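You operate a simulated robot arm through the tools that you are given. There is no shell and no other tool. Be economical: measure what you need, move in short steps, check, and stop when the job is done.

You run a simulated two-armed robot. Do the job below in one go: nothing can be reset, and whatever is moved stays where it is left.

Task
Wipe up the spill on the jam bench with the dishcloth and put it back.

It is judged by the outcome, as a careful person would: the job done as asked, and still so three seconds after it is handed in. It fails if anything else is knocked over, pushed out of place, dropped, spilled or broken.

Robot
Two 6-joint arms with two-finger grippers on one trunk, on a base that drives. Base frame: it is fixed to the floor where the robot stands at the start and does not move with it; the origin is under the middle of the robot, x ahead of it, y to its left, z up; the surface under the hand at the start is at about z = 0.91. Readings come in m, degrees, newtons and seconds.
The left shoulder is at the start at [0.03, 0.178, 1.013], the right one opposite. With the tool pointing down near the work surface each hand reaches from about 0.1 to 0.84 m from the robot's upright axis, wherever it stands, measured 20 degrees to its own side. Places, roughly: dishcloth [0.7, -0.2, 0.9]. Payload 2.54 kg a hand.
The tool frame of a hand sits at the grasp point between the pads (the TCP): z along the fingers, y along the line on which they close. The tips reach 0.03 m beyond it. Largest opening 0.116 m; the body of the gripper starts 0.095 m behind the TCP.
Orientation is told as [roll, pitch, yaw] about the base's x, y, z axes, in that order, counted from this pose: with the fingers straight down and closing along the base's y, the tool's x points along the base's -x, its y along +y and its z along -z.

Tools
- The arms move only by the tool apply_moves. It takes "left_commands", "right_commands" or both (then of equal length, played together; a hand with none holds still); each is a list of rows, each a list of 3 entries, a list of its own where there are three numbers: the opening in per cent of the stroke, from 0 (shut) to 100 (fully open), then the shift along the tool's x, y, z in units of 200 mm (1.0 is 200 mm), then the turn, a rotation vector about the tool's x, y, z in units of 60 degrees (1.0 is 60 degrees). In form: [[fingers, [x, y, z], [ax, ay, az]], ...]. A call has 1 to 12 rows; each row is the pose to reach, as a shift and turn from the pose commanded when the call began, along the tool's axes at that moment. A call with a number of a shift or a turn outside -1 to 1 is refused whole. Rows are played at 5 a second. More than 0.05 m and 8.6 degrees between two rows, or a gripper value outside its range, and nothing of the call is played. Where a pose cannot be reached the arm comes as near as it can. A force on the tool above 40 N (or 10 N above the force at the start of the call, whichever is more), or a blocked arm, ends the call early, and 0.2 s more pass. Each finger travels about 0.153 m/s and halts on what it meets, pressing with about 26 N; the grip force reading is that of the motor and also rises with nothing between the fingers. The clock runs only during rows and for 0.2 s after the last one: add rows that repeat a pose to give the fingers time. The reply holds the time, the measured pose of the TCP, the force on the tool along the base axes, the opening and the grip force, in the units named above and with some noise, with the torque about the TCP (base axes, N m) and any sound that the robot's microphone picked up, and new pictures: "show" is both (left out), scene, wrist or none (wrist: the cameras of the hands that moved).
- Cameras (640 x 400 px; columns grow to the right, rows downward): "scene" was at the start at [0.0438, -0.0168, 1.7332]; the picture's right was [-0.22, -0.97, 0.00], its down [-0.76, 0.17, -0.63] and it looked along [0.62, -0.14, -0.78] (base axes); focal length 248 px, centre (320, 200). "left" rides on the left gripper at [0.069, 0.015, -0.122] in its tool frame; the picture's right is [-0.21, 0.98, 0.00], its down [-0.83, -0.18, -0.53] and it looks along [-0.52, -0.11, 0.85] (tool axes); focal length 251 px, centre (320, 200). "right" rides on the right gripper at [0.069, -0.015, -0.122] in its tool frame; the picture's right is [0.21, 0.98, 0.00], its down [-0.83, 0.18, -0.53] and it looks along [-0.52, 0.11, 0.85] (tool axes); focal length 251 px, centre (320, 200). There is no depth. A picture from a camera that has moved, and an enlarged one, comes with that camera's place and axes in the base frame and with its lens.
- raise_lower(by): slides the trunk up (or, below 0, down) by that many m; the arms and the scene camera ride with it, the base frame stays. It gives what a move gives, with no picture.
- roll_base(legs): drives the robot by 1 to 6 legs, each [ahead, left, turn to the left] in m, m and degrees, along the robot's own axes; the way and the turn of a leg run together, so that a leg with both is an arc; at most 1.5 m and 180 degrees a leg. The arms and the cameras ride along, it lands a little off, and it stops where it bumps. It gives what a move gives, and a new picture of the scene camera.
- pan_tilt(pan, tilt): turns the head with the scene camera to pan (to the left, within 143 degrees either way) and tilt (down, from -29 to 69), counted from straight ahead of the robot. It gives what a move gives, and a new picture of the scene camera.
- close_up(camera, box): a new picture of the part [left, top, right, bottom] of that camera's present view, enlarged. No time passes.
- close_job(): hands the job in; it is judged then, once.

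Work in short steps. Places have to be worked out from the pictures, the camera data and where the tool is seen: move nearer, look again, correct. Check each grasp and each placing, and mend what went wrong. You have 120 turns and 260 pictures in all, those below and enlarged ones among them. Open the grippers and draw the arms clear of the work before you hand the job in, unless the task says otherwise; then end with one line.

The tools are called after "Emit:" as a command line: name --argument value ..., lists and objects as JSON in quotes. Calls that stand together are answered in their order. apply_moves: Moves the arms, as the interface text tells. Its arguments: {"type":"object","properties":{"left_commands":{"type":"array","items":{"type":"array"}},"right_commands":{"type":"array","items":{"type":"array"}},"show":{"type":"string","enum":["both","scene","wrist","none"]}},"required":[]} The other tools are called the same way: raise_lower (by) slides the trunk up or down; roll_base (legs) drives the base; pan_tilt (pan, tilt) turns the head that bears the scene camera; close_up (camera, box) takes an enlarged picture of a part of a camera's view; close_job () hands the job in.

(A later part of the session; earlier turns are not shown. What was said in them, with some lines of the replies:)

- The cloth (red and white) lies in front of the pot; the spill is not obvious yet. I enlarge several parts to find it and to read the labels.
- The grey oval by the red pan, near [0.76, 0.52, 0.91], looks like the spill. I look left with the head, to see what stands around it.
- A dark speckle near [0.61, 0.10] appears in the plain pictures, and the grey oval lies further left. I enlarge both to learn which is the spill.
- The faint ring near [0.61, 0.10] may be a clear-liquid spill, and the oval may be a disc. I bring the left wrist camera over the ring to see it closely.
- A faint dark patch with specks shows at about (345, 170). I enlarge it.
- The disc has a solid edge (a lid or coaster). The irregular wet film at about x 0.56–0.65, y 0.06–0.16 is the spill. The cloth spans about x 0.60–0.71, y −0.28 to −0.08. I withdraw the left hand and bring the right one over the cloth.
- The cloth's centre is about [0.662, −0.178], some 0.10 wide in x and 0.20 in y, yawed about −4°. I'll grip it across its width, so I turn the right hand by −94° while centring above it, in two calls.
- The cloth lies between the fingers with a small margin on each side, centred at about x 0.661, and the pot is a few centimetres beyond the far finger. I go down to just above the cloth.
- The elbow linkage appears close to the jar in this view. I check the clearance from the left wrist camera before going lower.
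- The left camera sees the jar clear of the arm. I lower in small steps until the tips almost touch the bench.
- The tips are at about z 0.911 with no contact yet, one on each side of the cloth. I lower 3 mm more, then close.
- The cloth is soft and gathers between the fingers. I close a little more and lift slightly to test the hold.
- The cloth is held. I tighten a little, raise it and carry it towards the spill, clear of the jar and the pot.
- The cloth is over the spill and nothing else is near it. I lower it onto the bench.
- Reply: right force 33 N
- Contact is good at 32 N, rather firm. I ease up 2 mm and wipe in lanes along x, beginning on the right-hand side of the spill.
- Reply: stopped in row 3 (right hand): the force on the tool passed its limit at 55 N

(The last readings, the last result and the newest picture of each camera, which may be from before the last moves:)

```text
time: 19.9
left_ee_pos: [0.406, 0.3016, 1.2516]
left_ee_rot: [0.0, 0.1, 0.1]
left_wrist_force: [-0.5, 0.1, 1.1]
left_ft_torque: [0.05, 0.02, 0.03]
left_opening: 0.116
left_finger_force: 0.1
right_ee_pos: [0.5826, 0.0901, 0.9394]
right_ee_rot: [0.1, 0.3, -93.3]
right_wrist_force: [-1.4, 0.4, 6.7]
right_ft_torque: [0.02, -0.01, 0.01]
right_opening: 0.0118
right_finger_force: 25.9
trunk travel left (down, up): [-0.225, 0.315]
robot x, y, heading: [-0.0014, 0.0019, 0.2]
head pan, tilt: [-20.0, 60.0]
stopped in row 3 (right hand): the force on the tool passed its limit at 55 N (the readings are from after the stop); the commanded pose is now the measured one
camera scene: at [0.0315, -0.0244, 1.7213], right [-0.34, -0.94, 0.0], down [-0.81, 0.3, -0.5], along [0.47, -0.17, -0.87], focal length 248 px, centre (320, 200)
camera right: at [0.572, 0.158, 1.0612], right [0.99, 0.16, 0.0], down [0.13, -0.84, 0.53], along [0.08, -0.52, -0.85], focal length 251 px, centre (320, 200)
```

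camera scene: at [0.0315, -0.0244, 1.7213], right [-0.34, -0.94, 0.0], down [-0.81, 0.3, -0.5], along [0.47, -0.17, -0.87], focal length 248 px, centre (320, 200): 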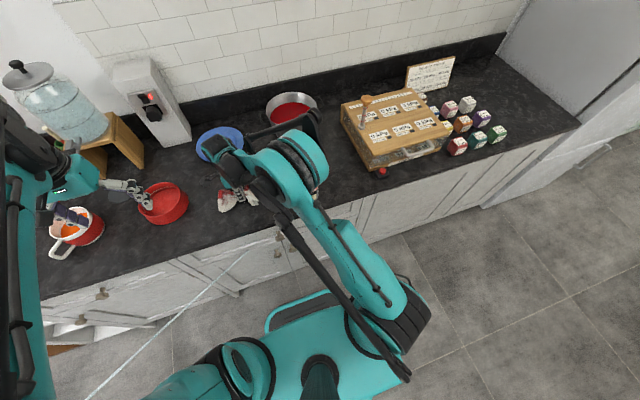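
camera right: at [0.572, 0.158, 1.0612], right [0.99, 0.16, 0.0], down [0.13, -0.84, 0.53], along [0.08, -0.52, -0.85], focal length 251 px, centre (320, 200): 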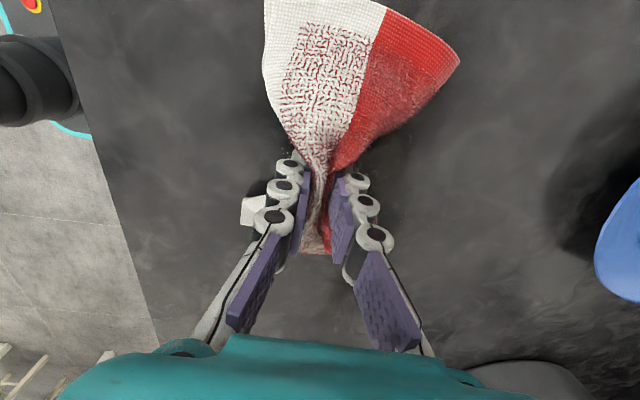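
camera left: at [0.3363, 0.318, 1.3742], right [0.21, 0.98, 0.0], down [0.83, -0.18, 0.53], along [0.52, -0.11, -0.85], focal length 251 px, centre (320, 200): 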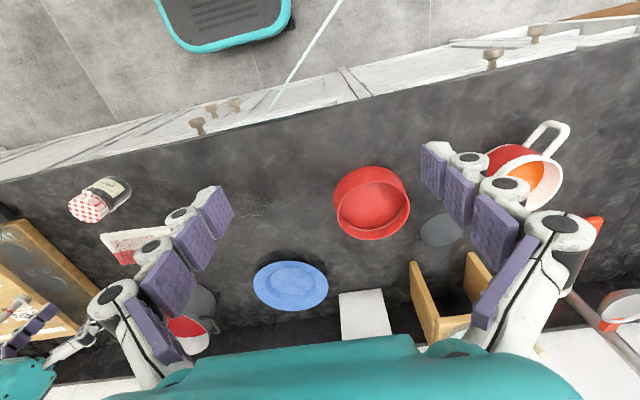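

The push passed the limit while moving; now it reads 7 N with the cloth still held. I raise by about 2 mm and wipe in smaller steps.

Emit:
apply_moves --right_commands '[[10, [0, 0, -0.012], [0, 0, 0]], [10, [-0.1, -0.08, -0.012], [0, 0, 0]], [10, [-0.2, -0.15, -0.012], [0, 0, 0]], [10, [-0.2, 0.0, -0.012], [0, 0, 0]], [10, [-0.2, 0.15, -0.012], [0, 0, 0]], [10, [-0.2, 0.28, -0.012], [0, 0, 0]], [10, [-0.2, 0.38, -0.012], [0, 0, 0]], [10, [-0.05, 0.38, -0.012], [0, 0, 0]], [10, [-0.05, 0.22, -0.012], [0, 0, 0]], [10, [-0.05, 0.06, -0.012], [0, 0, 0]], [10, [-0.05, -0.1, -0.012], [0, 0, 0]], [10, [-0.05, -0.15, -0.012], [0, 0, 0]]]' --show "wrist"

```text
time: 22.5
left_ee_pos: [0.4071, 0.3036, 1.2518]
left_ee_rot: [0.0, -0.1, 0.0]
left_wrist_force: [0.1, -0.3, -0.5]
left_ft_torque: [-0.01, 0.0, 0.02]
left_opening: 0.1163
left_finger_force: 0.2
right_ee_pos: [0.5523, 0.0823, 0.9413]
right_ee_rot: [0.1, 0.4, -93.4]
right_wrist_force: [0.7, -0.1, -0.3]
right_ft_torque: [0.03, 0.0, -0.02]
right_opening: 0.0142
right_finger_force: 9.9
trunk travel left (down, up): [-0.225, 0.315]
robot x, y, heading: [-0.0008, 0.0012, 0.0]
head pan, tilt: [-20.0, 60.0]
camera right: at [0.5425, 0.1511, 1.0636], right [0.99, 0.16, 0.0], down [0.13, -0.84, 0.53], along [0.08, -0.52, -0.85], focal length 251 px, centre (320, 200)
```

right: 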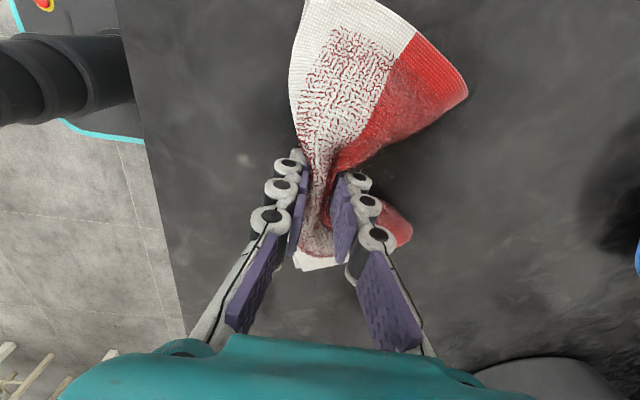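

There is no pressure left at this height, so I lower 2 mm and go on with the next lanes further left.

Emit:
apply_moves --right_commands '[[10, [0, 0.0, 0.01], [0, 0, 0]], [10, [0.12, 0.0, 0.01], [0, 0, 0]], [10, [0.12, 0.16, 0.01], [0, 0, 0]], [10, [0.12, 0.32, 0.01], [0, 0, 0]], [10, [0.12, 0.46, 0.01], [0, 0, 0]], [10, [0.12, 0.55, 0.01], [0, 0, 0]], [10, [0.25, 0.55, 0.01], [0, 0, 0]], [10, [0.25, 0.4, 0.01], [0, 0, 0]], [10, [0.25, 0.25, 0.01], [0, 0, 0]], [10, [0.25, 0.1, 0.01], [0, 0, 0]], [10, [0.25, 0.0, 0.01], [0, 0, 0]], [10, [0.38, 0.0, 0.01], [0, 0, 0]]]' --show "none"

```text
time: 25.1
left_ee_pos: [0.4056, 0.3034, 1.2518]
left_ee_rot: [0.0, -0.1, 0.0]
left_wrist_force: [0.2, -0.4, -0.2]
left_ft_torque: [0.01, 0.02, -0.03]
left_opening: 0.1161
left_finger_force: 0.1
right_ee_pos: [0.5581, 0.1576, 0.9407]
right_ee_rot: [0.1, 0.2, -93.5]
right_wrist_force: [0.4, -0.3, 0.4]
right_ft_torque: [-0.04, -0.04, 0.0]
right_opening: 0.0125
right_finger_force: 21.0
trunk travel left (down, up): [-0.225, 0.315]
robot x, y, heading: [-0.0002, 0.0001, 0.0]
head pan, tilt: [-20.0, 60.0]
```

The force is still low. I lower 2 mm more, wipe the last lane, then make two strokes back across in y.

Emit:
apply_moves --right_commands '[[10, [0, 0.0, 0.012], [0, 0, 0]], [10, [0, 0.15, 0.012], [0, 0, 0]], [10, [0, 0.3, 0.012], [0, 0, 0]], [10, [0, 0.45, 0.012], [0, 0, 0]], [10, [-0.15, 0.4, 0.012], [0, 0, 0]], [10, [-0.3, 0.35, 0.012], [0, 0, 0]], [10, [-0.45, 0.3, 0.012], [0, 0, 0]], [10, [-0.3, 0.22, 0.012], [0, 0, 0]], [10, [-0.15, 0.18, 0.012], [0, 0, 0]], [10, [0, 0.14, 0.012], [0, 0, 0]]]' --show "wrist"

```text
time: 26.4
left_ee_pos: [0.4055, 0.3012, 1.2534]
left_ee_rot: [0.1, -0.1, 0.2]
left_wrist_force: [0.6, -0.6, 0.6]
left_ft_torque: [0.04, 0.06, 0.0]
left_opening: 0.1157
left_finger_force: 0.1
right_ee_pos: [0.6341, 0.1275, 0.9402]
right_ee_rot: [0.0, 0.7, -93.1]
right_wrist_force: [-6.3, 2.4, 14.3]
right_ft_torque: [-0.04, 0.32, -0.08]
right_opening: 0.0167
right_finger_force: 3.8
trunk travel left (down, up): [-0.225, 0.315]
robot x, y, heading: [-0.0045, -0.0006, 0.0]
head pan, tilt: [-20.0, 60.0]
stopped in row 6 (right hand): the force on the tool passed its limit at 49 N (the readings are from after the stop); the commanded pose is now the measured one
camera right: at [0.6232, 0.1963, 1.0619], right [0.99, 0.16, 0.0], down [0.13, -0.84, 0.52], along [0.09, -0.52, -0.85], focal length 251 px, centre (320, 200)
```

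right: 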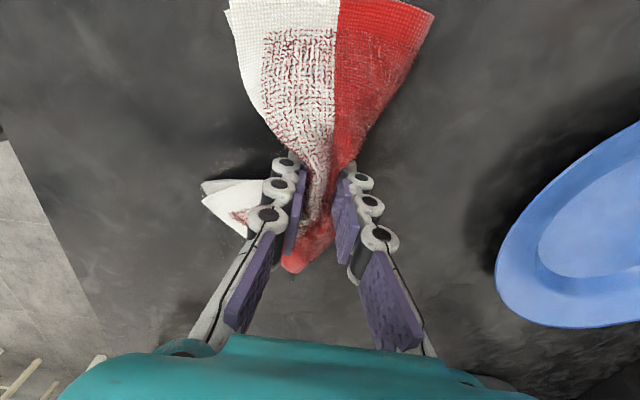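

I lift the cloth and check the patch.

Emit:
apply_moves --right_commands '[[10, [0, 0, -0.2], [0, 0, 0]], [10, [0, 0, -0.4], [0, 0, 0]], [10, [-0.2, 0, -0.5], [0, 0, 0]], [10, [-0.4, 0, -0.5], [0, 0, 0]], [10, [-0.6, 0, -0.5], [0, 0, 0]], [10, [-0.8, 0.0, -0.5], [0, 0, 0]], [10, [-0.8, 0.0, -0.5], [0, 0, 0]]]' --show "scene"

Emit:
close_up --camera "left" --box '[160, 140, 360, 265]'

Emit:
close_up --camera "scene" --box '[190, 160, 290, 222]'

```text
time: 28.0
left_ee_pos: [0.4069, 0.3035, 1.2517]
left_ee_rot: [0.1, 0.0, 0.2]
left_wrist_force: [-0.6, 0.1, 0.3]
left_ft_torque: [0.0, -0.03, 0.02]
left_opening: 0.116
left_finger_force: 0.0
right_ee_pos: [0.6264, -0.0319, 1.0335]
right_ee_rot: [0.2, 0.6, -93.1]
right_wrist_force: [0.0, 0.6, 0.7]
right_ft_torque: [0.02, -0.01, 0.01]
right_opening: 0.0121
right_finger_force: 20.8
trunk travel left (down, up): [-0.225, 0.315]
robot x, y, heading: [-0.0008, 0.0043, -0.0]
head pan, tilt: [-20.0, 60.0]
camera scene: at [0.0329, -0.0206, 1.7217], right [-0.34, -0.94, 0.0], down [-0.81, 0.29, -0.5], along [0.47, -0.17, -0.87], focal length 248 px, centre (320, 200)
```

scene: 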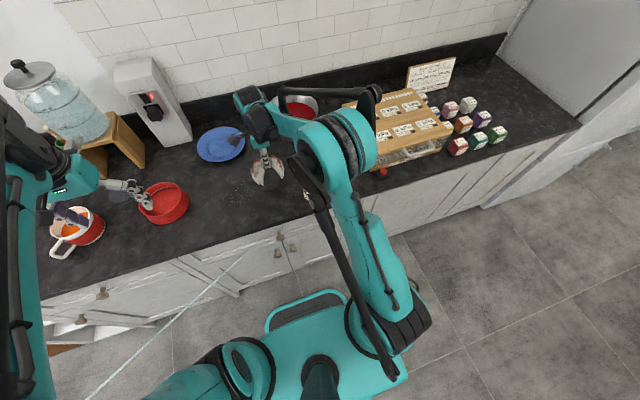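

```text
3.20 times, centred on (260, 202) of left
camera zoom: at [0.3364, 0.3209, 1.3736], right [0.21, 0.98, 0.0], down [0.83, -0.18, 0.53], along [0.52, -0.11, -0.85], focal length 805 px, centre (512, 192)
```

zoom: 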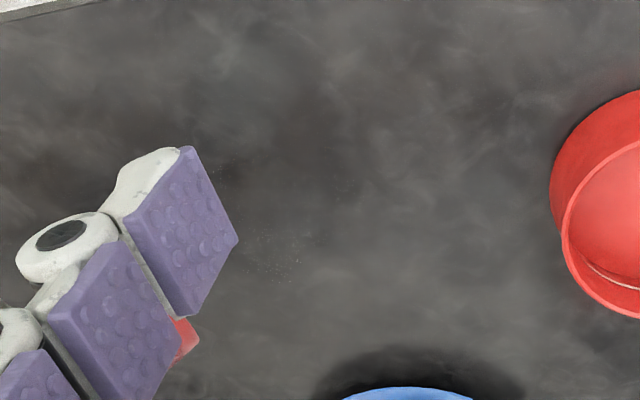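

```text
6.40 times, centred on (240, 191) of scene
camera zoom: at [0.0329, -0.0206, 1.7217], right [-0.34, -0.94, 0.0], down [-0.81, 0.29, -0.5], along [0.47, -0.17, -0.87], focal length 1589 px, centre (832, 258)
```

zoom: 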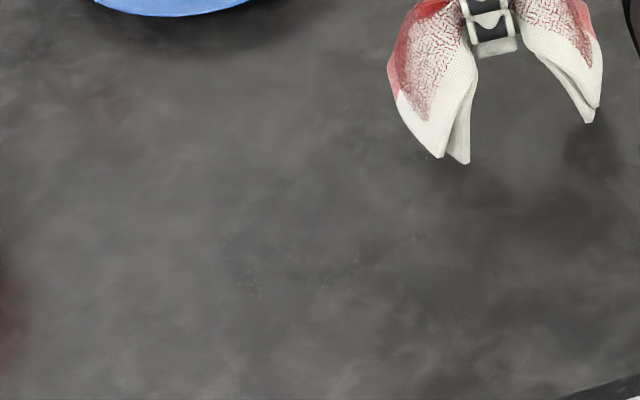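

Most of the film is gone, but faint specks remain around the rim, at x 0.565–0.645, y 0.04–0.155. I go over the whole area again with strokes along y, starting at the near edge.

Emit:
apply_moves --right_commands '[[10, [0.1, -0.1, 0], [0, 0, 0]], [10, [0.2, -0.2, 0.1], [0, 0, 0]], [10, [0.31, -0.33, 0.25], [0, 0, 0]], [10, [0.31, -0.33, 0.4], [0, 0, 0]], [10, [0.31, -0.33, 0.455], [0, 0, 0]], [10, [0.31, -0.33, 0.465], [0, 0, 0]], [10, [0.31, -0.33, 0.465], [0, 0, 0]]]' --show "wrist"

```text
time: 29.6
left_ee_pos: [0.4054, 0.3029, 1.2514]
left_ee_rot: [-0.1, 0.0, 0.2]
left_wrist_force: [-0.6, -0.1, 0.2]
left_ft_torque: [0.04, -0.04, -0.05]
left_opening: 0.1157
left_finger_force: 0.1
right_ee_pos: [0.5627, 0.0339, 0.9434]
right_ee_rot: [0.2, 0.6, -93.2]
right_wrist_force: [-1.1, 0.0, 0.1]
right_ft_torque: [0.0, -0.04, 0.0]
right_opening: 0.0123
right_finger_force: 20.5
trunk travel left (down, up): [-0.225, 0.315]
robot x, y, heading: [0.0013, -0.0032, 0.3]
head pan, tilt: [-20.0, 60.0]
camera right: at [0.5523, 0.103, 1.0655], right [0.99, 0.16, 0.01], down [0.13, -0.84, 0.53], along [0.09, -0.52, -0.85], focal length 251 px, centre (320, 200)
```

right: 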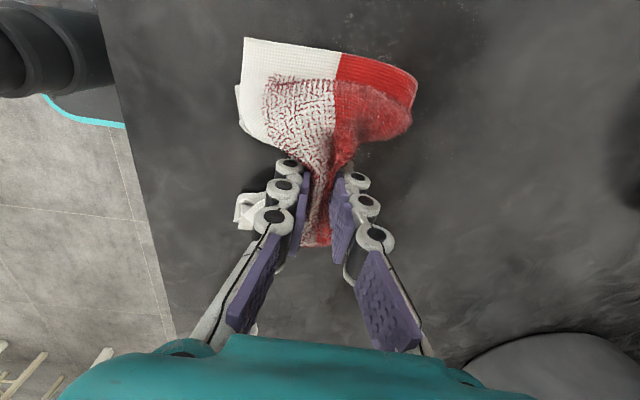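

I press down by 4 mm and stroke along y in two lanes.

Emit:
apply_moves --right_commands '[[10, [0, 0, 0.018], [0, 0, 0]], [10, [0.18, 0, 0.018], [0, 0, 0]], [10, [0.36, 0, 0.018], [0, 0, 0]], [10, [0.54, 0, 0.018], [0, 0, 0]], [10, [0.7, 0, 0.018], [0, 0, 0]], [10, [0.7, 0.1, 0.018], [0, 0, 0]], [10, [0.52, 0.1, 0.018], [0, 0, 0]], [10, [0.34, 0.1, 0.018], [0, 0, 0]], [10, [0.16, 0.1, 0.018], [0, 0, 0]], [10, [0, 0.1, 0.018], [0, 0, 0]], [10, [0, 0.2, 0.018], [0, 0, 0]]]' --show "none"

```text
time: 32.0
left_ee_pos: [0.4066, 0.304, 1.2515]
left_ee_rot: [0.0, 0.0, 0.2]
left_wrist_force: [0.4, 0.5, 0.3]
left_ft_torque: [-0.02, 0.03, 0.01]
left_opening: 0.1159
left_finger_force: 0.1
right_ee_pos: [0.6052, 0.0335, 0.9396]
right_ee_rot: [0.2, 0.5, -93.2]
right_wrist_force: [-0.3, 0.6, 1.6]
right_ft_torque: [-0.02, 0.03, 0.01]
right_opening: 0.0173
right_finger_force: 5.1
trunk travel left (down, up): [-0.225, 0.315]
robot x, y, heading: [-0.0008, 0.0004, 0.2]
head pan, tilt: [-20.0, 60.0]
```

Those strokes ran smoothly at low force. I continue with the lanes at x 0.605, 0.625 and 0.645, pressing 1 mm lower.

Emit:
apply_moves --right_commands '[[10, [0, 0, 0.005], [0, 0, 0]], [10, [0.18, 0, 0.005], [0, 0, 0]], [10, [0.36, 0, 0.005], [0, 0, 0]], [10, [0.54, 0, 0.005], [0, 0, 0]], [10, [0.7, 0, 0.005], [0, 0, 0]], [10, [0.7, 0.1, 0.005], [0, 0, 0]], [10, [0.52, 0.1, 0.005], [0, 0, 0]], [10, [0.34, 0.1, 0.005], [0, 0, 0]], [10, [0.16, 0.1, 0.005], [0, 0, 0]], [10, [0, 0.1, 0.005], [0, 0, 0]], [10, [0, 0.2, 0.005], [0, 0, 0]]]' --show "none"

Emit:
apply_moves --right_commands '[[10, [0, 0, 0.0], [0, 0, 0]], [10, [0.18, 0, 0.0], [0, 0, 0]], [10, [0.36, 0, 0.0], [0, 0, 0]], [10, [0.54, 0, 0.0], [0, 0, 0]], [10, [0.7, 0, 0], [0, 0, 0]], [10, [0.52, -0.05, 0], [0, 0, 0]], [10, [0.34, -0.05, 0], [0, 0, 0]], [10, [0.16, -0.05, 0], [0, 0, 0]], [10, [0.05, -0.05, 0], [0, 0, 0]], [10, [0.05, -0.05, -0.2], [0, 0, 0]], [10, [-0.1, -0.05, -0.4], [0, 0, 0]], [10, [-0.3, -0.05, -0.5], [0, 0, 0]]]' --show "wrist"

Emit:
close_up --camera "left" --box '[160, 140, 360, 265]'

Emit:
close_up --camera "scene" --box '[190, 160, 290, 222]'

```text
time: 34.4
left_ee_pos: [0.4081, 0.3041, 1.251]
left_ee_rot: [0.0, 0.0, 0.2]
left_wrist_force: [-0.4, 0.0, 0.1]
left_ft_torque: [-0.03, 0.01, 0.0]
left_opening: 0.1161
left_finger_force: 0.1
right_ee_pos: [0.6443, 0.0299, 0.9409]
right_ee_rot: [0.1, 0.4, -93.2]
right_wrist_force: [0.4, -0.3, 0.2]
right_ft_torque: [0.02, 0.02, 0.03]
right_opening: 0.0173
right_finger_force: 4.5
trunk travel left (down, up): [-0.225, 0.315]
robot x, y, heading: [0.0006, 0.0008, 0.2]
head pan, tilt: [-20.0, 60.0]
```

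```text
time: 37.0
left_ee_pos: [0.4052, 0.304, 1.2518]
left_ee_rot: [0.0, 0.0, 0.0]
left_wrist_force: [0.0, -0.1, 0.0]
left_ft_torque: [0.04, 0.01, -0.02]
left_opening: 0.1162
left_finger_force: 0.2
right_ee_pos: [0.6305, -0.0311, 1.0389]
right_ee_rot: [0.2, 0.6, -93.2]
right_wrist_force: [-0.2, 0.6, -0.2]
right_ft_torque: [0.01, -0.02, -0.01]
right_opening: 0.0124
right_finger_force: 20.3
trunk travel left (down, up): [-0.225, 0.315]
robot x, y, heading: [0.0008, 0.0016, 0.4]
head pan, tilt: [-20.0, 60.0]
camera right: at [0.6194, 0.0373, 1.1603], right [0.99, 0.16, 0.01], down [0.13, -0.84, 0.53], along [0.09, -0.52, -0.85], focal length 251 px, centre (320, 200)
```

right: 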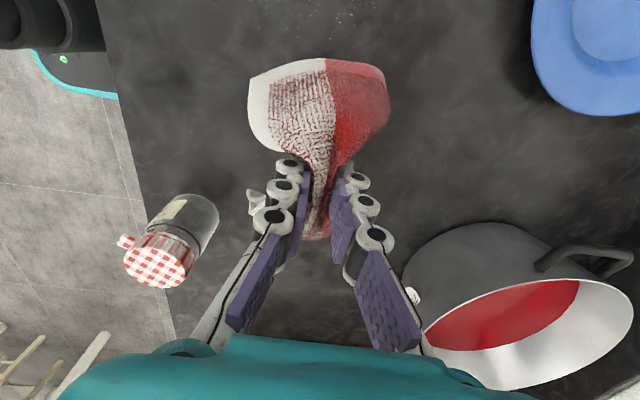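

```text
3.20 times, centred on (260, 202) of left
camera zoom: at [0.3357, 0.3192, 1.3742], right [0.21, 0.98, 0.0], down [0.83, -0.18, 0.53], along [0.52, -0.11, -0.85], focal length 805 px, centre (512, 192)
```

zoom: 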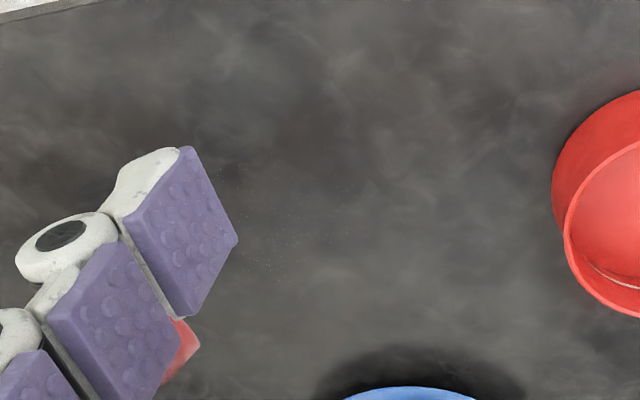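

```text
6.40 times, centred on (240, 191) of scene
camera zoom: at [0.0322, -0.0229, 1.7217], right [-0.34, -0.94, 0.0], down [-0.81, 0.3, -0.5], along [0.47, -0.17, -0.87], focal length 1589 px, centre (832, 258)
```

zoom: 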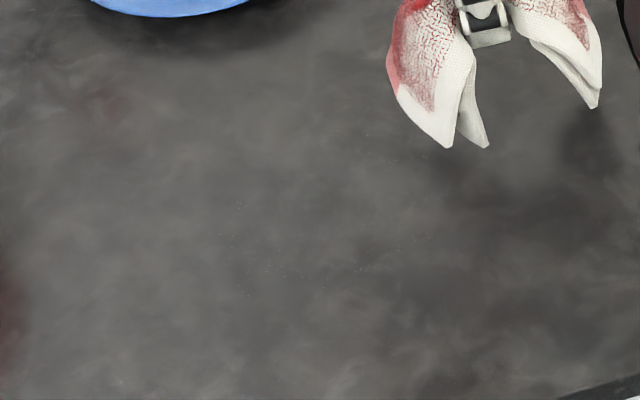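

Only very faint specks remain. I move the right hand aside and bring the left camera near for a closer check.

Emit:
apply_moves --right_commands '[[10, [-0.17, 0.05, -0.1], [0, 0, 0]], [10, [-0.34, 0.1, -0.2], [0, 0, 0]], [10, [-0.5, 0.15, -0.2], [0, 0, 0]], [10, [-0.6, 0.15, -0.2], [0, 0, 0]], [10, [-0.6, 0.15, -0.2], [0, 0, 0]], [10, [-0.6, 0.15, -0.2], [0, 0, 0]]]' --left_commands '[[100, [0, -0.1, 0.1], [0, 0, 0]], [100, [-0.1, -0.25, 0.25], [0, 0, 0]], [100, [-0.2, -0.4, 0.35], [0, 0, 0]], [100, [-0.3, -0.55, 0.5], [0, 0, 0]], [100, [-0.35, -0.7, 0.6], [0, 0, 0]], [100, [-0.35, -0.7, 0.6], [0, 0, 0]]]' --show "wrist"

Emit:
close_up --camera "left" --box '[220, 110, 420, 235]'

```text
time: 38.4
left_ee_pos: [0.4773, 0.162, 1.1296]
left_ee_rot: [-0.1, 0.0, 0.1]
left_wrist_force: [-0.2, -0.5, -0.1]
left_ft_torque: [0.01, -0.01, 0.02]
left_opening: 0.1158
left_finger_force: 0.0
right_ee_pos: [0.6526, -0.1529, 1.079]
right_ee_rot: [0.3, 0.5, -93.2]
right_wrist_force: [-0.3, 0.6, -0.4]
right_ft_torque: [0.01, -0.01, -0.02]
right_opening: 0.0137
right_finger_force: 9.1
trunk travel left (down, up): [-0.225, 0.315]
robot x, y, heading: [0.0012, -0.0005, 0.1]
head pan, tilt: [-20.0, 60.0]
camera right: at [0.6414, -0.0854, 1.2009], right [0.99, 0.16, 0.01], down [0.13, -0.84, 0.53], along [0.09, -0.52, -0.85], focal length 251 px, centre (320, 200)
camera left: at [0.4075, 0.179, 1.2528], right [0.21, 0.98, 0.0], down [0.83, -0.18, 0.53], along [0.52, -0.11, -0.85], focal length 251 px, centre (320, 200)
```

right: 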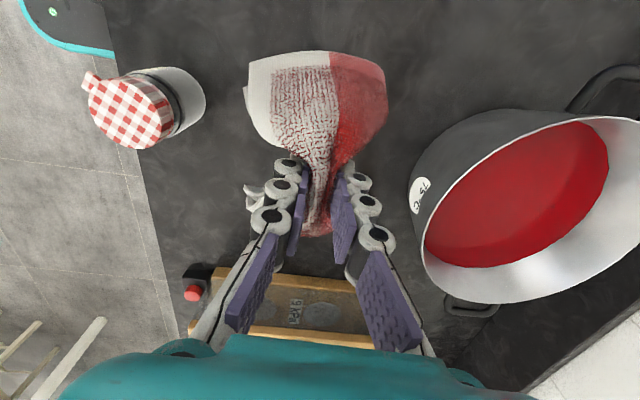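
left: 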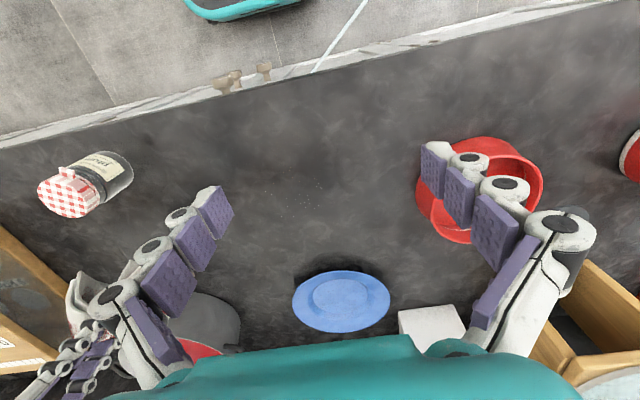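

```text
3.20 times, centred on (320, 172) of left
camera zoom: at [0.4075, 0.179, 1.2528], right [0.21, 0.98, 0.0], down [0.83, -0.18, 0.53], along [0.52, -0.11, -0.85], focal length 805 px, centre (320, 288)
```

zoom: 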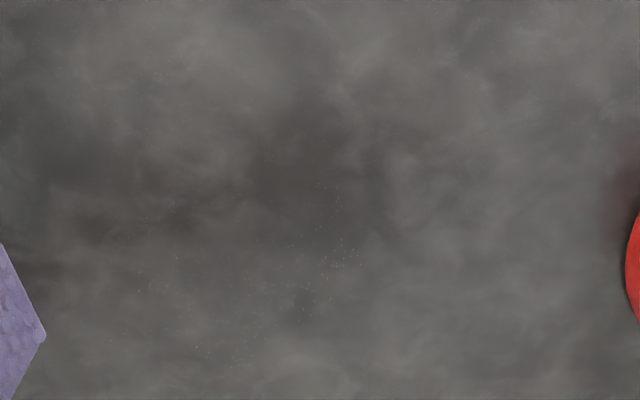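

Scattered specks remain at x 0.56–0.65, y 0.06–0.15. I withdraw the left hand and make another, firmer pass with offset lanes.

Emit:
apply_moves --left_commands '[[100, [0.05, 0.15, -0.1], [0, 0, 0]], [100, [0.15, 0.3, -0.25], [0, 0, 0]], [100, [0.25, 0.5, -0.35], [0, 0, 0]], [100, [0.35, 0.7, -0.45], [0, 0, 0]], [100, [0.35, 0.7, -0.6], [0, 0, 0]]]' --show "none"

Emit:
apply_moves --right_commands '[[10, [0.2, -0.1, 0], [0, 0, 0]], [10, [0.4, -0.2, 0], [0, 0, 0]], [10, [0.6, -0.3, 0.1], [0, 0, 0]], [10, [0.8, -0.4, 0.2], [0, 0, 0]], [10, [0.93, -0.47, 0.35], [0, 0, 0]], [10, [0.93, -0.47, 0.5], [0, 0, 0]], [10, [0.93, -0.47, 0.65], [0, 0, 0]], [10, [0.93, -0.47, 0.695], [0, 0, 0]], [10, [0.93, -0.47, 0.7], [0, 0, 0]]]' --show "wrist"

```text
time: 39.6
left_ee_pos: [0.406, 0.3033, 1.2517]
left_ee_rot: [0.0, -0.1, 0.2]
left_wrist_force: [-0.7, -0.2, 0.4]
left_ft_torque: [0.05, 0.02, 0.02]
left_opening: 0.116
left_finger_force: 0.0
right_ee_pos: [0.6534, -0.1543, 1.0779]
right_ee_rot: [0.2, 0.6, -93.1]
right_wrist_force: [-0.8, -0.4, -0.8]
right_ft_torque: [-0.02, 0.01, 0.01]
right_opening: 0.0138
right_finger_force: 9.4
trunk travel left (down, up): [-0.225, 0.315]
robot x, y, heading: [0.0005, -0.0009, -0.0]
head pan, tilt: [-20.0, 60.0]
```

```text
time: 41.6
left_ee_pos: [0.4062, 0.3025, 1.2521]
left_ee_rot: [0.0, 0.0, 0.1]
left_wrist_force: [-0.1, -1.1, 1.4]
left_ft_torque: [-0.01, -0.03, 0.02]
left_opening: 0.116
left_finger_force: 0.0
right_ee_pos: [0.5711, 0.041, 0.94]
right_ee_rot: [0.2, 0.5, -93.2]
right_wrist_force: [0.2, -0.4, 7.9]
right_ft_torque: [0.02, -0.05, 0.02]
right_opening: 0.0122
right_finger_force: 21.4
trunk travel left (down, up): [-0.225, 0.315]
robot x, y, heading: [-0.0007, -0.0, 0.1]
head pan, tilt: [-20.0, 60.0]
camera right: at [0.5592, 0.1088, 1.0617], right [0.99, 0.16, 0.01], down [0.13, -0.84, 0.53], along [0.09, -0.52, -0.85], focal length 251 px, centre (320, 200)
```

right: 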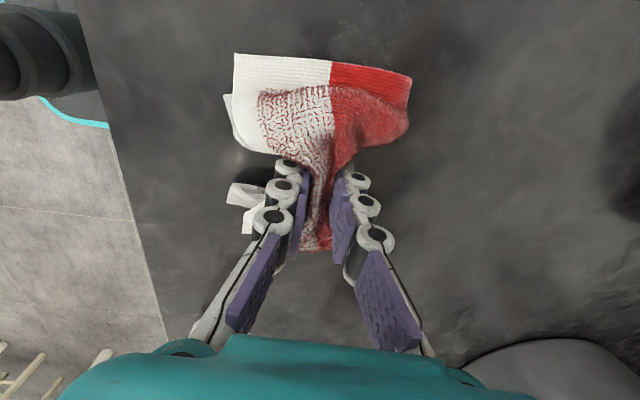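

Contact at 8 N is good. I stroke along x in lanes 2 cm apart.

Emit:
apply_moves --right_commands '[[10, [0, -0.08, 0], [0, 0, 0]], [10, [0, 0.12, 0], [0, 0, 0]], [10, [0, 0.32, 0], [0, 0, 0]], [10, [0, 0.45, 0], [0, 0, 0]], [10, [0.1, 0.45, 0], [0, 0, 0]], [10, [0.1, 0.27, 0], [0, 0, 0]], [10, [0.1, 0.09, 0], [0, 0, 0]], [10, [0.1, -0.08, 0], [0, 0, 0]], [10, [0.2, -0.08, 0], [0, 0, 0]], [10, [0.2, 0.1, 0], [0, 0, 0]], [10, [0.2, 0.28, 0], [0, 0, 0]], [10, [0.2, 0.45, 0], [0, 0, 0]]]' --show "none"

Emit:
apply_moves --right_commands '[[10, [0.1, 0, 0.003], [0, 0, 0]], [10, [0.1, -0.18, 0.003], [0, 0, 0]], [10, [0.1, -0.36, 0.003], [0, 0, 0]], [10, [0.1, -0.53, 0.003], [0, 0, 0]], [10, [0.2, -0.53, 0.003], [0, 0, 0]], [10, [0.2, -0.35, 0.003], [0, 0, 0]], [10, [0.2, -0.18, 0.003], [0, 0, 0]], [10, [0.2, 0, 0.003], [0, 0, 0]], [10, [0.3, 0, 0.003], [0, 0, 0]], [10, [0.3, -0.18, 0.003], [0, 0, 0]], [10, [0.3, -0.36, 0.003], [0, 0, 0]], [10, [0.3, -0.53, 0.003], [0, 0, 0]]]' --show "none"

```text
time: 43.3
left_ee_pos: [0.4067, 0.3041, 1.2523]
left_ee_rot: [0.0, 0.0, 0.1]
left_wrist_force: [0.1, 0.2, -0.2]
left_ft_torque: [-0.01, 0.03, 0.01]
left_opening: 0.1161
left_finger_force: 0.1
right_ee_pos: [0.5816, 0.0573, 0.9393]
right_ee_rot: [0.4, 0.5, -93.2]
right_wrist_force: [-3.2, 0.1, 8.2]
right_ft_torque: [-0.05, 0.26, -0.01]
right_opening: 0.0118
right_finger_force: 26.0
trunk travel left (down, up): [-0.225, 0.315]
robot x, y, heading: [-0.0002, -0.0001, 0.1]
head pan, tilt: [-20.0, 60.0]
stopped in row 8 (right hand): the force on the tool passed its limit at 49 N (the readings are from after the stop); the commanded pose is now the measured one
```

```text
time: 43.9
left_ee_pos: [0.4061, 0.303, 1.2505]
left_ee_rot: [0.0, -0.1, 0.1]
left_wrist_force: [0.0, 1.3, 0.1]
left_ft_torque: [-0.02, 0.02, -0.01]
left_opening: 0.1159
left_finger_force: 0.1
right_ee_pos: [0.5466, 0.0795, 0.9392]
right_ee_rot: [1.0, 0.5, -93.3]
right_wrist_force: [-3.6, -1.2, 8.3]
right_ft_torque: [-0.06, 0.35, 0.03]
right_opening: 0.0115
right_finger_force: 26.5
trunk travel left (down, up): [-0.225, 0.315]
robot x, y, heading: [-0.0019, 0.0012, 0.3]
head pan, tilt: [-20.0, 60.0]
stopped in row 3 (right hand): the force on the tool passed its limit at 48 N (the readings are from after the stop); the commanded pose is now the measured one
```

Strokes toward the robot jam, while those along y ran freely. I continue with y strokes, raised 0.5 mm.

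Emit:
apply_moves --right_commands '[[10, [-0.1, 0.04, -0.004], [0, 0, 0]], [10, [-0.2, 0.08, -0.003], [0, 0, 0]], [10, [0.0, 0.08, -0.003], [0, 0, 0]], [10, [0.2, 0.08, -0.003], [0, 0, 0]], [10, [0.42, 0.08, -0.003], [0, 0, 0]], [10, [0.42, 0.18, -0.003], [0, 0, 0]], [10, [0.2, 0.18, -0.003], [0, 0, 0]], [10, [0.0, 0.18, -0.003], [0, 0, 0]], [10, [-0.2, 0.18, -0.003], [0, 0, 0]], [10, [-0.2, 0.28, -0.003], [0, 0, 0]], [10, [0.0, 0.28, -0.003], [0, 0, 0]], [10, [0.2, 0.28, -0.003], [0, 0, 0]]]' --show "none"

```text
time: 46.5
left_ee_pos: [0.4075, 0.3046, 1.2508]
left_ee_rot: [0.0, 0.0, 0.1]
left_wrist_force: [0.2, 0.1, -0.1]
left_ft_torque: [0.01, -0.01, 0.02]
left_opening: 0.1161
left_finger_force: 0.1
right_ee_pos: [0.605, 0.118, 0.94]
right_ee_rot: [0.9, 0.6, -93.2]
right_wrist_force: [-0.4, -0.3, 0.3]
right_ft_torque: [-0.01, 0.01, -0.02]
right_opening: 0.0136
right_finger_force: 9.8
trunk travel left (down, up): [-0.225, 0.315]
robot x, y, heading: [0.0013, 0.0013, 0.3]
head pan, tilt: [-20.0, 60.0]
```

I finish the lanes at x 0.605, 0.625, 0.645 and 0.655, then lift.

Emit:
apply_moves --right_commands '[[10, [0.2, 0, 0.006], [0, 0, 0]], [10, [0.22, 0.1, 0.006], [0, 0, 0]], [10, [0.0, 0.1, 0.006], [0, 0, 0]], [10, [-0.2, 0.1, 0.006], [0, 0, 0]], [10, [-0.4, 0.1, 0.006], [0, 0, 0]], [10, [-0.4, 0.2, 0.006], [0, 0, 0]], [10, [-0.2, 0.2, 0.006], [0, 0, 0]], [10, [0.0, 0.2, 0.006], [0, 0, 0]], [10, [0.2, 0.2, 0.006], [0, 0, 0]], [10, [0, 0.26, 0.006], [0, 0, 0]], [10, [-0.2, 0.26, 0.006], [0, 0, 0]], [10, [-0.4, 0.26, 0.006], [0, 0, 0]]]' --show "none"

Emit:
apply_moves --right_commands '[[10, [0, 0, -0.2], [0, 0, 0]], [10, [-0.1, 0, -0.4], [0, 0, 0]], [10, [-0.3, 0, -0.5], [0, 0, 0]], [10, [-0.5, 0.0, -0.6], [0, 0, 0]], [10, [-0.7, 0.0, -0.6], [0, 0, 0]], [10, [-0.9, 0.0, -0.6], [0, 0, 0]]]' --show "none"

Emit:
apply_moves --left_commands '[[100, [0, -0.1, 0.1], [0, 0, 0]], [100, [-0.1, -0.25, 0.25], [0, 0, 0]], [100, [-0.2, -0.4, 0.35], [0, 0, 0]], [100, [-0.3, -0.55, 0.5], [0, 0, 0]], [100, [-0.35, -0.7, 0.6], [0, 0, 0]], [100, [-0.35, -0.7, 0.6], [0, 0, 0]]]' --show "wrist"

Emit:
close_up --camera "left" --box '[220, 110, 420, 235]'

```text
time: 49.1
left_ee_pos: [0.4072, 0.3025, 1.251]
left_ee_rot: [0.1, 0.0, 0.0]
left_wrist_force: [-0.7, -0.5, -1.2]
left_ft_torque: [0.06, 0.02, 0.01]
left_opening: 0.1161
left_finger_force: 0.0
right_ee_pos: [0.6541, 0.0288, 0.9396]
right_ee_rot: [1.0, 0.7, -93.3]
right_wrist_force: [0.1, 0.7, 0.6]
right_ft_torque: [0.07, 0.05, 0.03]
right_opening: 0.0124
right_finger_force: 21.1
trunk travel left (down, up): [-0.225, 0.315]
robot x, y, heading: [0.0061, -0.0018, 0.0]
head pan, tilt: [-20.0, 60.0]
```

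```text
time: 50.5
left_ee_pos: [0.4066, 0.3027, 1.252]
left_ee_rot: [0.1, 0.1, 0.1]
left_wrist_force: [-0.5, 0.5, 0.7]
left_ft_torque: [0.02, -0.01, 0.04]
left_opening: 0.1161
left_finger_force: 0.0
right_ee_pos: [0.6385, -0.1482, 1.0572]
right_ee_rot: [0.9, 0.7, -93.3]
right_wrist_force: [0.0, -0.9, -0.1]
right_ft_torque: [0.02, -0.02, 0.01]
right_opening: 0.014
right_finger_force: 9.1
trunk travel left (down, up): [-0.225, 0.315]
robot x, y, heading: [0.0067, -0.0002, -0.0]
head pan, tilt: [-20.0, 60.0]
```

```text
time: 51.9
left_ee_pos: [0.4772, 0.1625, 1.1309]
left_ee_rot: [-0.1, 0.0, 0.1]
left_wrist_force: [-0.1, 0.2, 0.0]
left_ft_torque: [-0.02, -0.02, 0.03]
left_opening: 0.1158
left_finger_force: 0.2
right_ee_pos: [0.638, -0.1475, 1.0572]
right_ee_rot: [1.1, 0.7, -93.4]
right_wrist_force: [0.3, 0.1, -0.5]
right_ft_torque: [-0.01, 0.01, 0.0]
right_opening: 0.0122
right_finger_force: 20.4
trunk travel left (down, up): [-0.225, 0.315]
robot x, y, heading: [0.0012, 0.0004, -0.3]
head pan, tilt: [-20.0, 60.0]
camera left: at [0.4072, 0.1793, 1.2528], right [0.21, 0.98, 0.0], down [0.83, -0.18, 0.53], along [0.52, -0.11, -0.85], focal length 251 px, centre (320, 200)
```

left: 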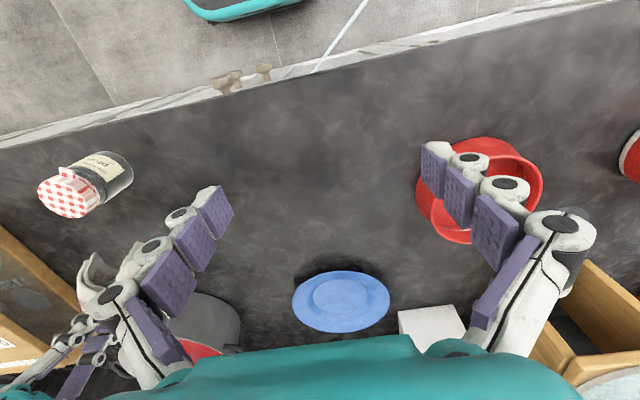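

```text
3.20 times, centred on (320, 172) of left
camera zoom: at [0.4072, 0.1793, 1.2528], right [0.21, 0.98, 0.0], down [0.83, -0.18, 0.53], along [0.52, -0.11, -0.85], focal length 805 px, centre (320, 288)
```

zoom: 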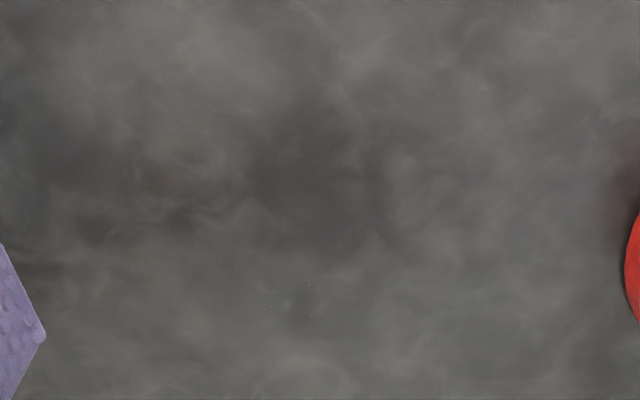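

The bench is clean now, with no specks left. I withdraw the left hand and bring the cloth down at its original place.

Emit:
apply_moves --left_commands '[[100, [0.05, 0.15, -0.1], [0, 0, 0]], [100, [0.15, 0.3, -0.25], [0, 0, 0]], [100, [0.25, 0.5, -0.35], [0, 0, 0]], [100, [0.35, 0.7, -0.45], [0, 0, 0]], [100, [0.35, 0.7, -0.6], [0, 0, 0]], [100, [0.35, 0.7, -0.6], [0, 0, 0]], [100, [0.35, 0.7, -0.6], [0, 0, 0]]]' --right_commands '[[10, [-0.1, 0.08, 0], [0, 0, 0]], [10, [-0.148, 0.125, 0.1], [0, 0, 0]], [10, [-0.148, 0.125, 0.25], [0, 0, 0]], [10, [-0.148, 0.125, 0.4], [0, 0, 0]], [10, [-0.148, 0.125, 0.5], [0, 0, 0]], [10, [-0.148, 0.125, 0.56], [0, 0, 0]], [10, [-0.148, 0.125, 0.575], [0, 0, 0]]]' --show "wrist"

```text
time: 53.5
left_ee_pos: [0.4075, 0.3032, 1.2515]
left_ee_rot: [-0.1, 0.0, 0.2]
left_wrist_force: [0.7, 0.9, 0.2]
left_ft_torque: [0.04, 0.01, 0.03]
left_opening: 0.1161
left_finger_force: 0.1
right_ee_pos: [0.6644, -0.1784, 0.9434]
right_ee_rot: [1.0, 0.6, -93.3]
right_wrist_force: [0.2, -0.3, 1.2]
right_ft_torque: [0.04, -0.02, 0.02]
right_opening: 0.0121
right_finger_force: 21.1
trunk travel left (down, up): [-0.225, 0.315]
robot x, y, heading: [-0.0026, 0.0009, -0.1]
head pan, tilt: [-20.0, 60.0]
camera right: at [0.6519, -0.1094, 1.0655], right [0.99, 0.16, 0.02], down [0.12, -0.84, 0.53], along [0.1, -0.52, -0.85], focal length 251 px, centre (320, 200)
camera left: at [0.3369, 0.3193, 1.3738], right [0.21, 0.98, 0.0], down [0.83, -0.18, 0.53], along [0.52, -0.11, -0.85], focal length 251 px, centre (320, 200)
```

right: 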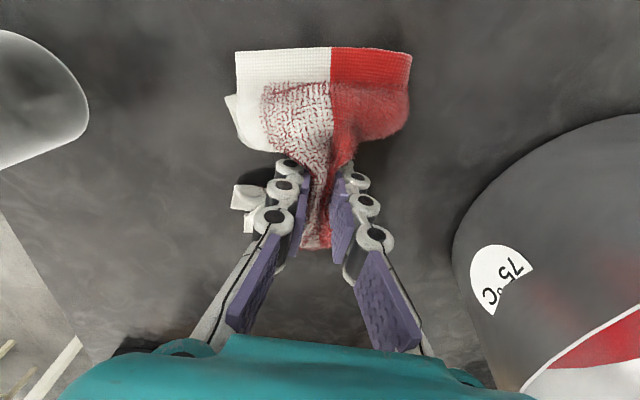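
left: 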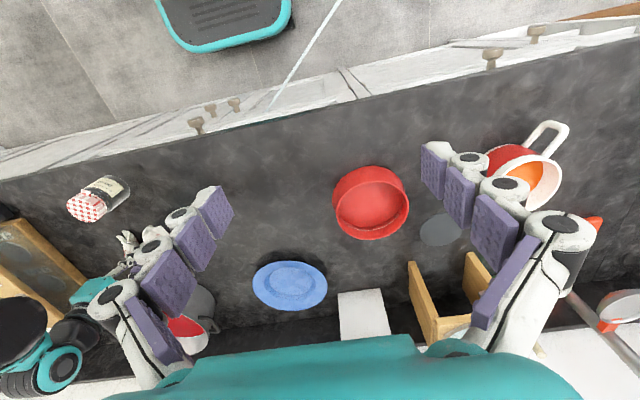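

The cloth is back over its place and touching the bench. I lower 2 mm and open slowly to let it spread.

Emit:
apply_moves --right_commands '[[15, [0, 0, 0.01], [0, 0, 0]], [30, [0, 0, 0.012], [0, 0, 0]], [50, [0, 0, 0.012], [0, 0, 0]], [70, [0, 0, 0.012], [0, 0, 0]], [90, [0, 0, 0.012], [0, 0, 0]], [100, [0, 0, 0.012], [0, 0, 0]], [100, [0, 0, 0.012], [0, 0, 0]]]' --show "wrist"

```text
time: 55.1
left_ee_pos: [0.4064, 0.3036, 1.2506]
left_ee_rot: [0.1, 0.0, 0.1]
left_wrist_force: [0.5, -0.1, 0.2]
left_ft_torque: [-0.02, -0.02, 0.02]
left_opening: 0.1164
left_finger_force: 0.1
right_ee_pos: [0.6658, -0.1768, 0.9409]
right_ee_rot: [1.0, 0.7, -93.3]
right_wrist_force: [0.2, -0.1, -0.1]
right_ft_torque: [-0.01, 0.0, -0.01]
right_opening: 0.116
right_finger_force: 0.1
trunk travel left (down, up): [-0.225, 0.315]
robot x, y, heading: [0.0012, -0.001, 0.2]
head pan, tilt: [-20.0, 60.0]
camera right: at [0.6528, -0.1091, 1.063], right [0.99, 0.16, 0.02], down [0.12, -0.84, 0.53], along [0.1, -0.52, -0.85], focal length 251 px, centre (320, 200)
```

right: 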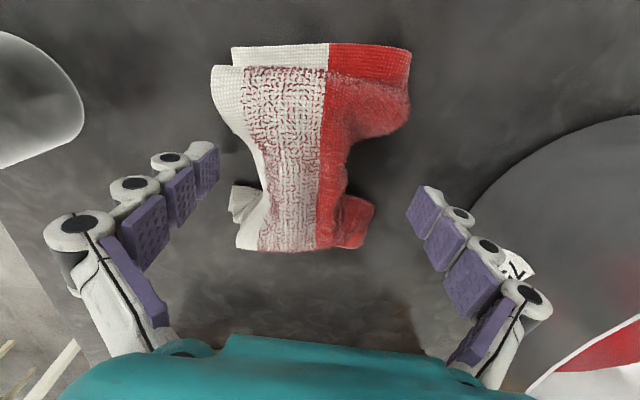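

The cloth has opened out fairly well. I raise the hand straight up and check how it lies.

Emit:
apply_moves --right_commands '[[100, [0, 0, -0.1], [0, 0, 0]], [100, [0, 0, -0.3], [0, 0, 0]], [100, [0, 0, -0.5], [0, 0, 0]], [100, [0, 0, -0.7], [0, 0, 0]], [100, [0, 0, -0.85], [0, 0, 0]], [100, [0, 0, -0.85], [0, 0, 0]]]' --show "both"

Emit:
close_up --camera "right" --box '[160, 0, 480, 200]'

```text
time: 56.5
left_ee_pos: [0.4072, 0.3036, 1.2515]
left_ee_rot: [0.0, 0.0, 0.0]
left_wrist_force: [-0.6, 0.4, -0.2]
left_ft_torque: [-0.01, -0.01, -0.01]
left_opening: 0.1161
left_finger_force: 0.0
right_ee_pos: [0.6614, -0.1788, 1.1102]
right_ee_rot: [1.0, 0.7, -93.3]
right_wrist_force: [-0.4, -0.2, -0.7]
right_ft_torque: [0.04, -0.02, 0.0]
right_opening: 0.116
right_finger_force: 0.0
trunk travel left (down, up): [-0.225, 0.315]
robot x, y, heading: [0.0021, 0.0029, 0.0]
head pan, tilt: [-20.0, 60.0]
camera scene: at [0.0338, -0.0218, 1.7217], right [-0.34, -0.94, 0.0], down [-0.81, 0.29, -0.5], along [0.47, -0.17, -0.87], focal length 248 px, centre (320, 200)
camera right: at [0.6481, -0.1115, 1.2329], right [0.99, 0.16, 0.02], down [0.12, -0.84, 0.53], along [0.1, -0.52, -0.85], focal length 251 px, centre (320, 200)
```

scene: 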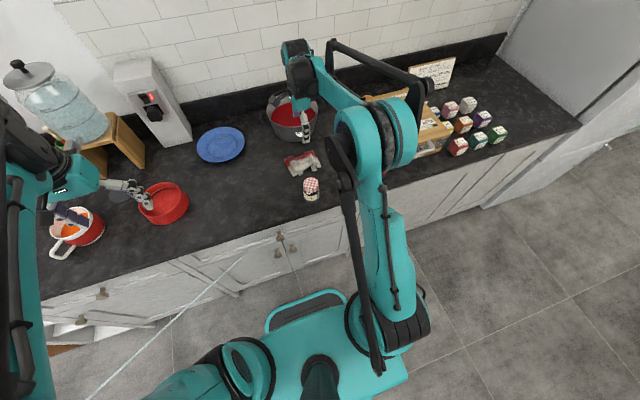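
right: 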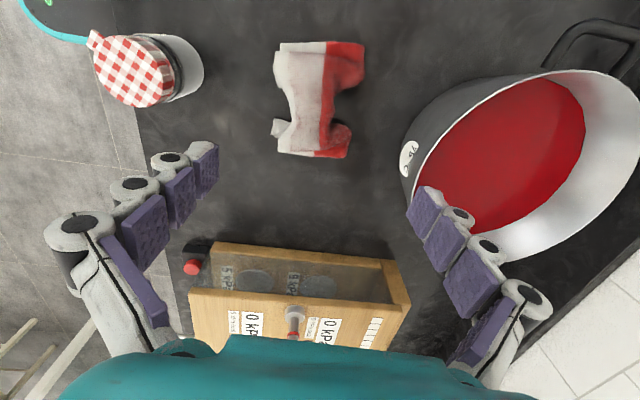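

```text
2.00 times, centred on (320, 100) of right
camera zoom: at [0.6481, -0.1115, 1.2329], right [0.99, 0.16, 0.02], down [0.12, -0.84, 0.53], along [0.1, -0.52, -0.85], focal length 503 px, centre (320, 400)
```

zoom: 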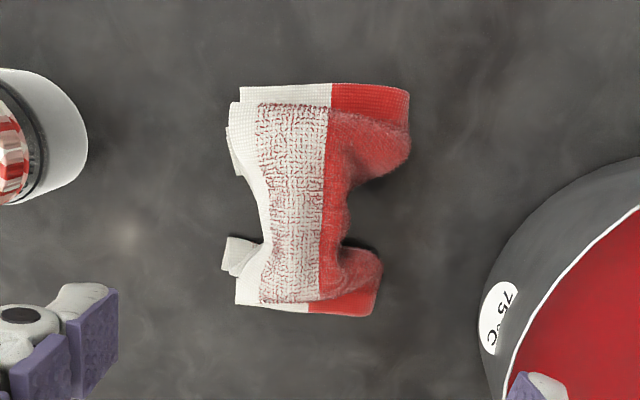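

The cloth lies centred at about [0.665, −0.175], as at the start, and jar and pot are undisturbed. I draw the right arm up and back, clear of the work, for a last look.

Emit:
apply_moves --right_commands '[[100, [0, 0, -0.2], [0, 0, 0]], [100, [0, 0, -0.4], [0, 0, 0]], [100, [0, -0.15, -0.55], [0, 0, 0]], [100, [0, -0.35, -0.6], [0, 0, 0]], [100, [0, -0.55, -0.6], [0, 0, 0]], [100, [-0.1, -0.75, -0.6], [0, 0, 0]], [100, [-0.25, -0.9, -0.6], [0, 0, 0]], [100, [-0.25, -0.9, -0.6], [0, 0, 0]]]' --show "none"

Emit:
pan_tilt --pan -5 --tilt 52

Emit:
close_up --camera "scene" --box '[160, 120, 400, 270]'

```text
time: 58.3
left_ee_pos: [0.4085, 0.3042, 1.2513]
left_ee_rot: [0.1, -0.1, 0.2]
left_wrist_force: [-1.0, 0.2, -0.1]
left_ft_torque: [0.02, 0.07, 0.01]
left_opening: 0.1159
left_finger_force: 0.1
right_ee_pos: [0.4777, -0.2201, 1.2257]
right_ee_rot: [1.0, 0.6, -93.3]
right_wrist_force: [0.3, -0.2, 0.0]
right_ft_torque: [0.01, -0.01, 0.0]
right_opening: 0.116
right_finger_force: 0.1
trunk travel left (down, up): [-0.225, 0.315]
robot x, y, heading: [-0.0003, 0.0003, 0.2]
head pan, tilt: [-20.0, 60.0]
```

```text
time: 59.1
left_ee_pos: [0.4063, 0.303, 1.2516]
left_ee_rot: [0.0, 0.1, 0.2]
left_wrist_force: [-0.4, 0.8, -0.9]
left_ft_torque: [-0.02, 0.0, -0.03]
left_opening: 0.1156
left_finger_force: 0.1
right_ee_pos: [0.4759, -0.2199, 1.2245]
right_ee_rot: [1.0, 0.6, -93.3]
right_wrist_force: [0.2, 0.3, -0.1]
right_ft_torque: [-0.04, -0.01, 0.02]
right_opening: 0.1158
right_finger_force: 0.1
trunk travel left (down, up): [-0.225, 0.315]
robot x, y, heading: [0.0008, 0.0005, -0.1]
head pan, tilt: [-5.0, 52.0]
camera scene: at [0.0455, -0.0057, 1.7316], right [-0.09, -1.0, 0.0], down [-0.79, 0.07, -0.62], along [0.61, -0.05, -0.79], focal length 248 px, centre (320, 200)
```

scene: 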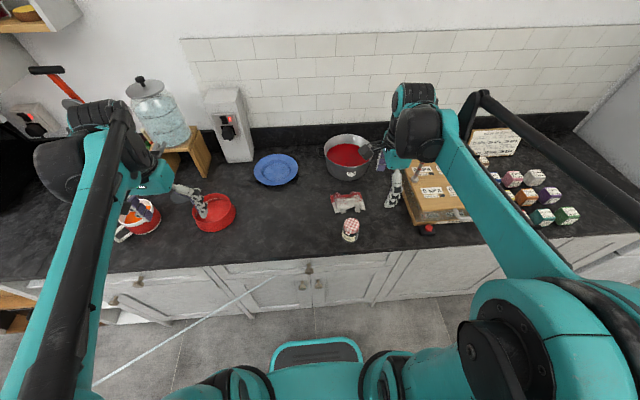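

```text
2.67 times, centred on (280, 195) of scene
camera zoom: at [0.0455, -0.0057, 1.7316], right [-0.09, -1.0, 0.0], down [-0.79, 0.07, -0.62], along [0.61, -0.05, -0.79], focal length 662 px, centre (427, 213)
```

zoom: 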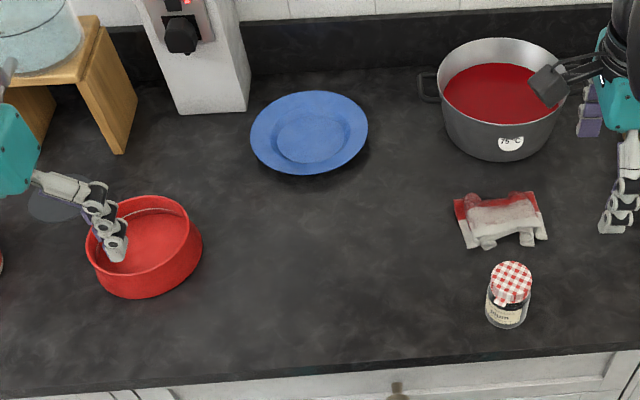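

The spill is gone in both the plain and the enlarged pictures, the cloth is back at its place, and everything else stands as it did. I hand in.

Emit:
close_job

```text
The job is handed in.
```

I wiped up the spill and put the dishcloth back in its original spot. It's a little crumpled and no longer lies as flat as it did; nothing else on the bench was disturbed.
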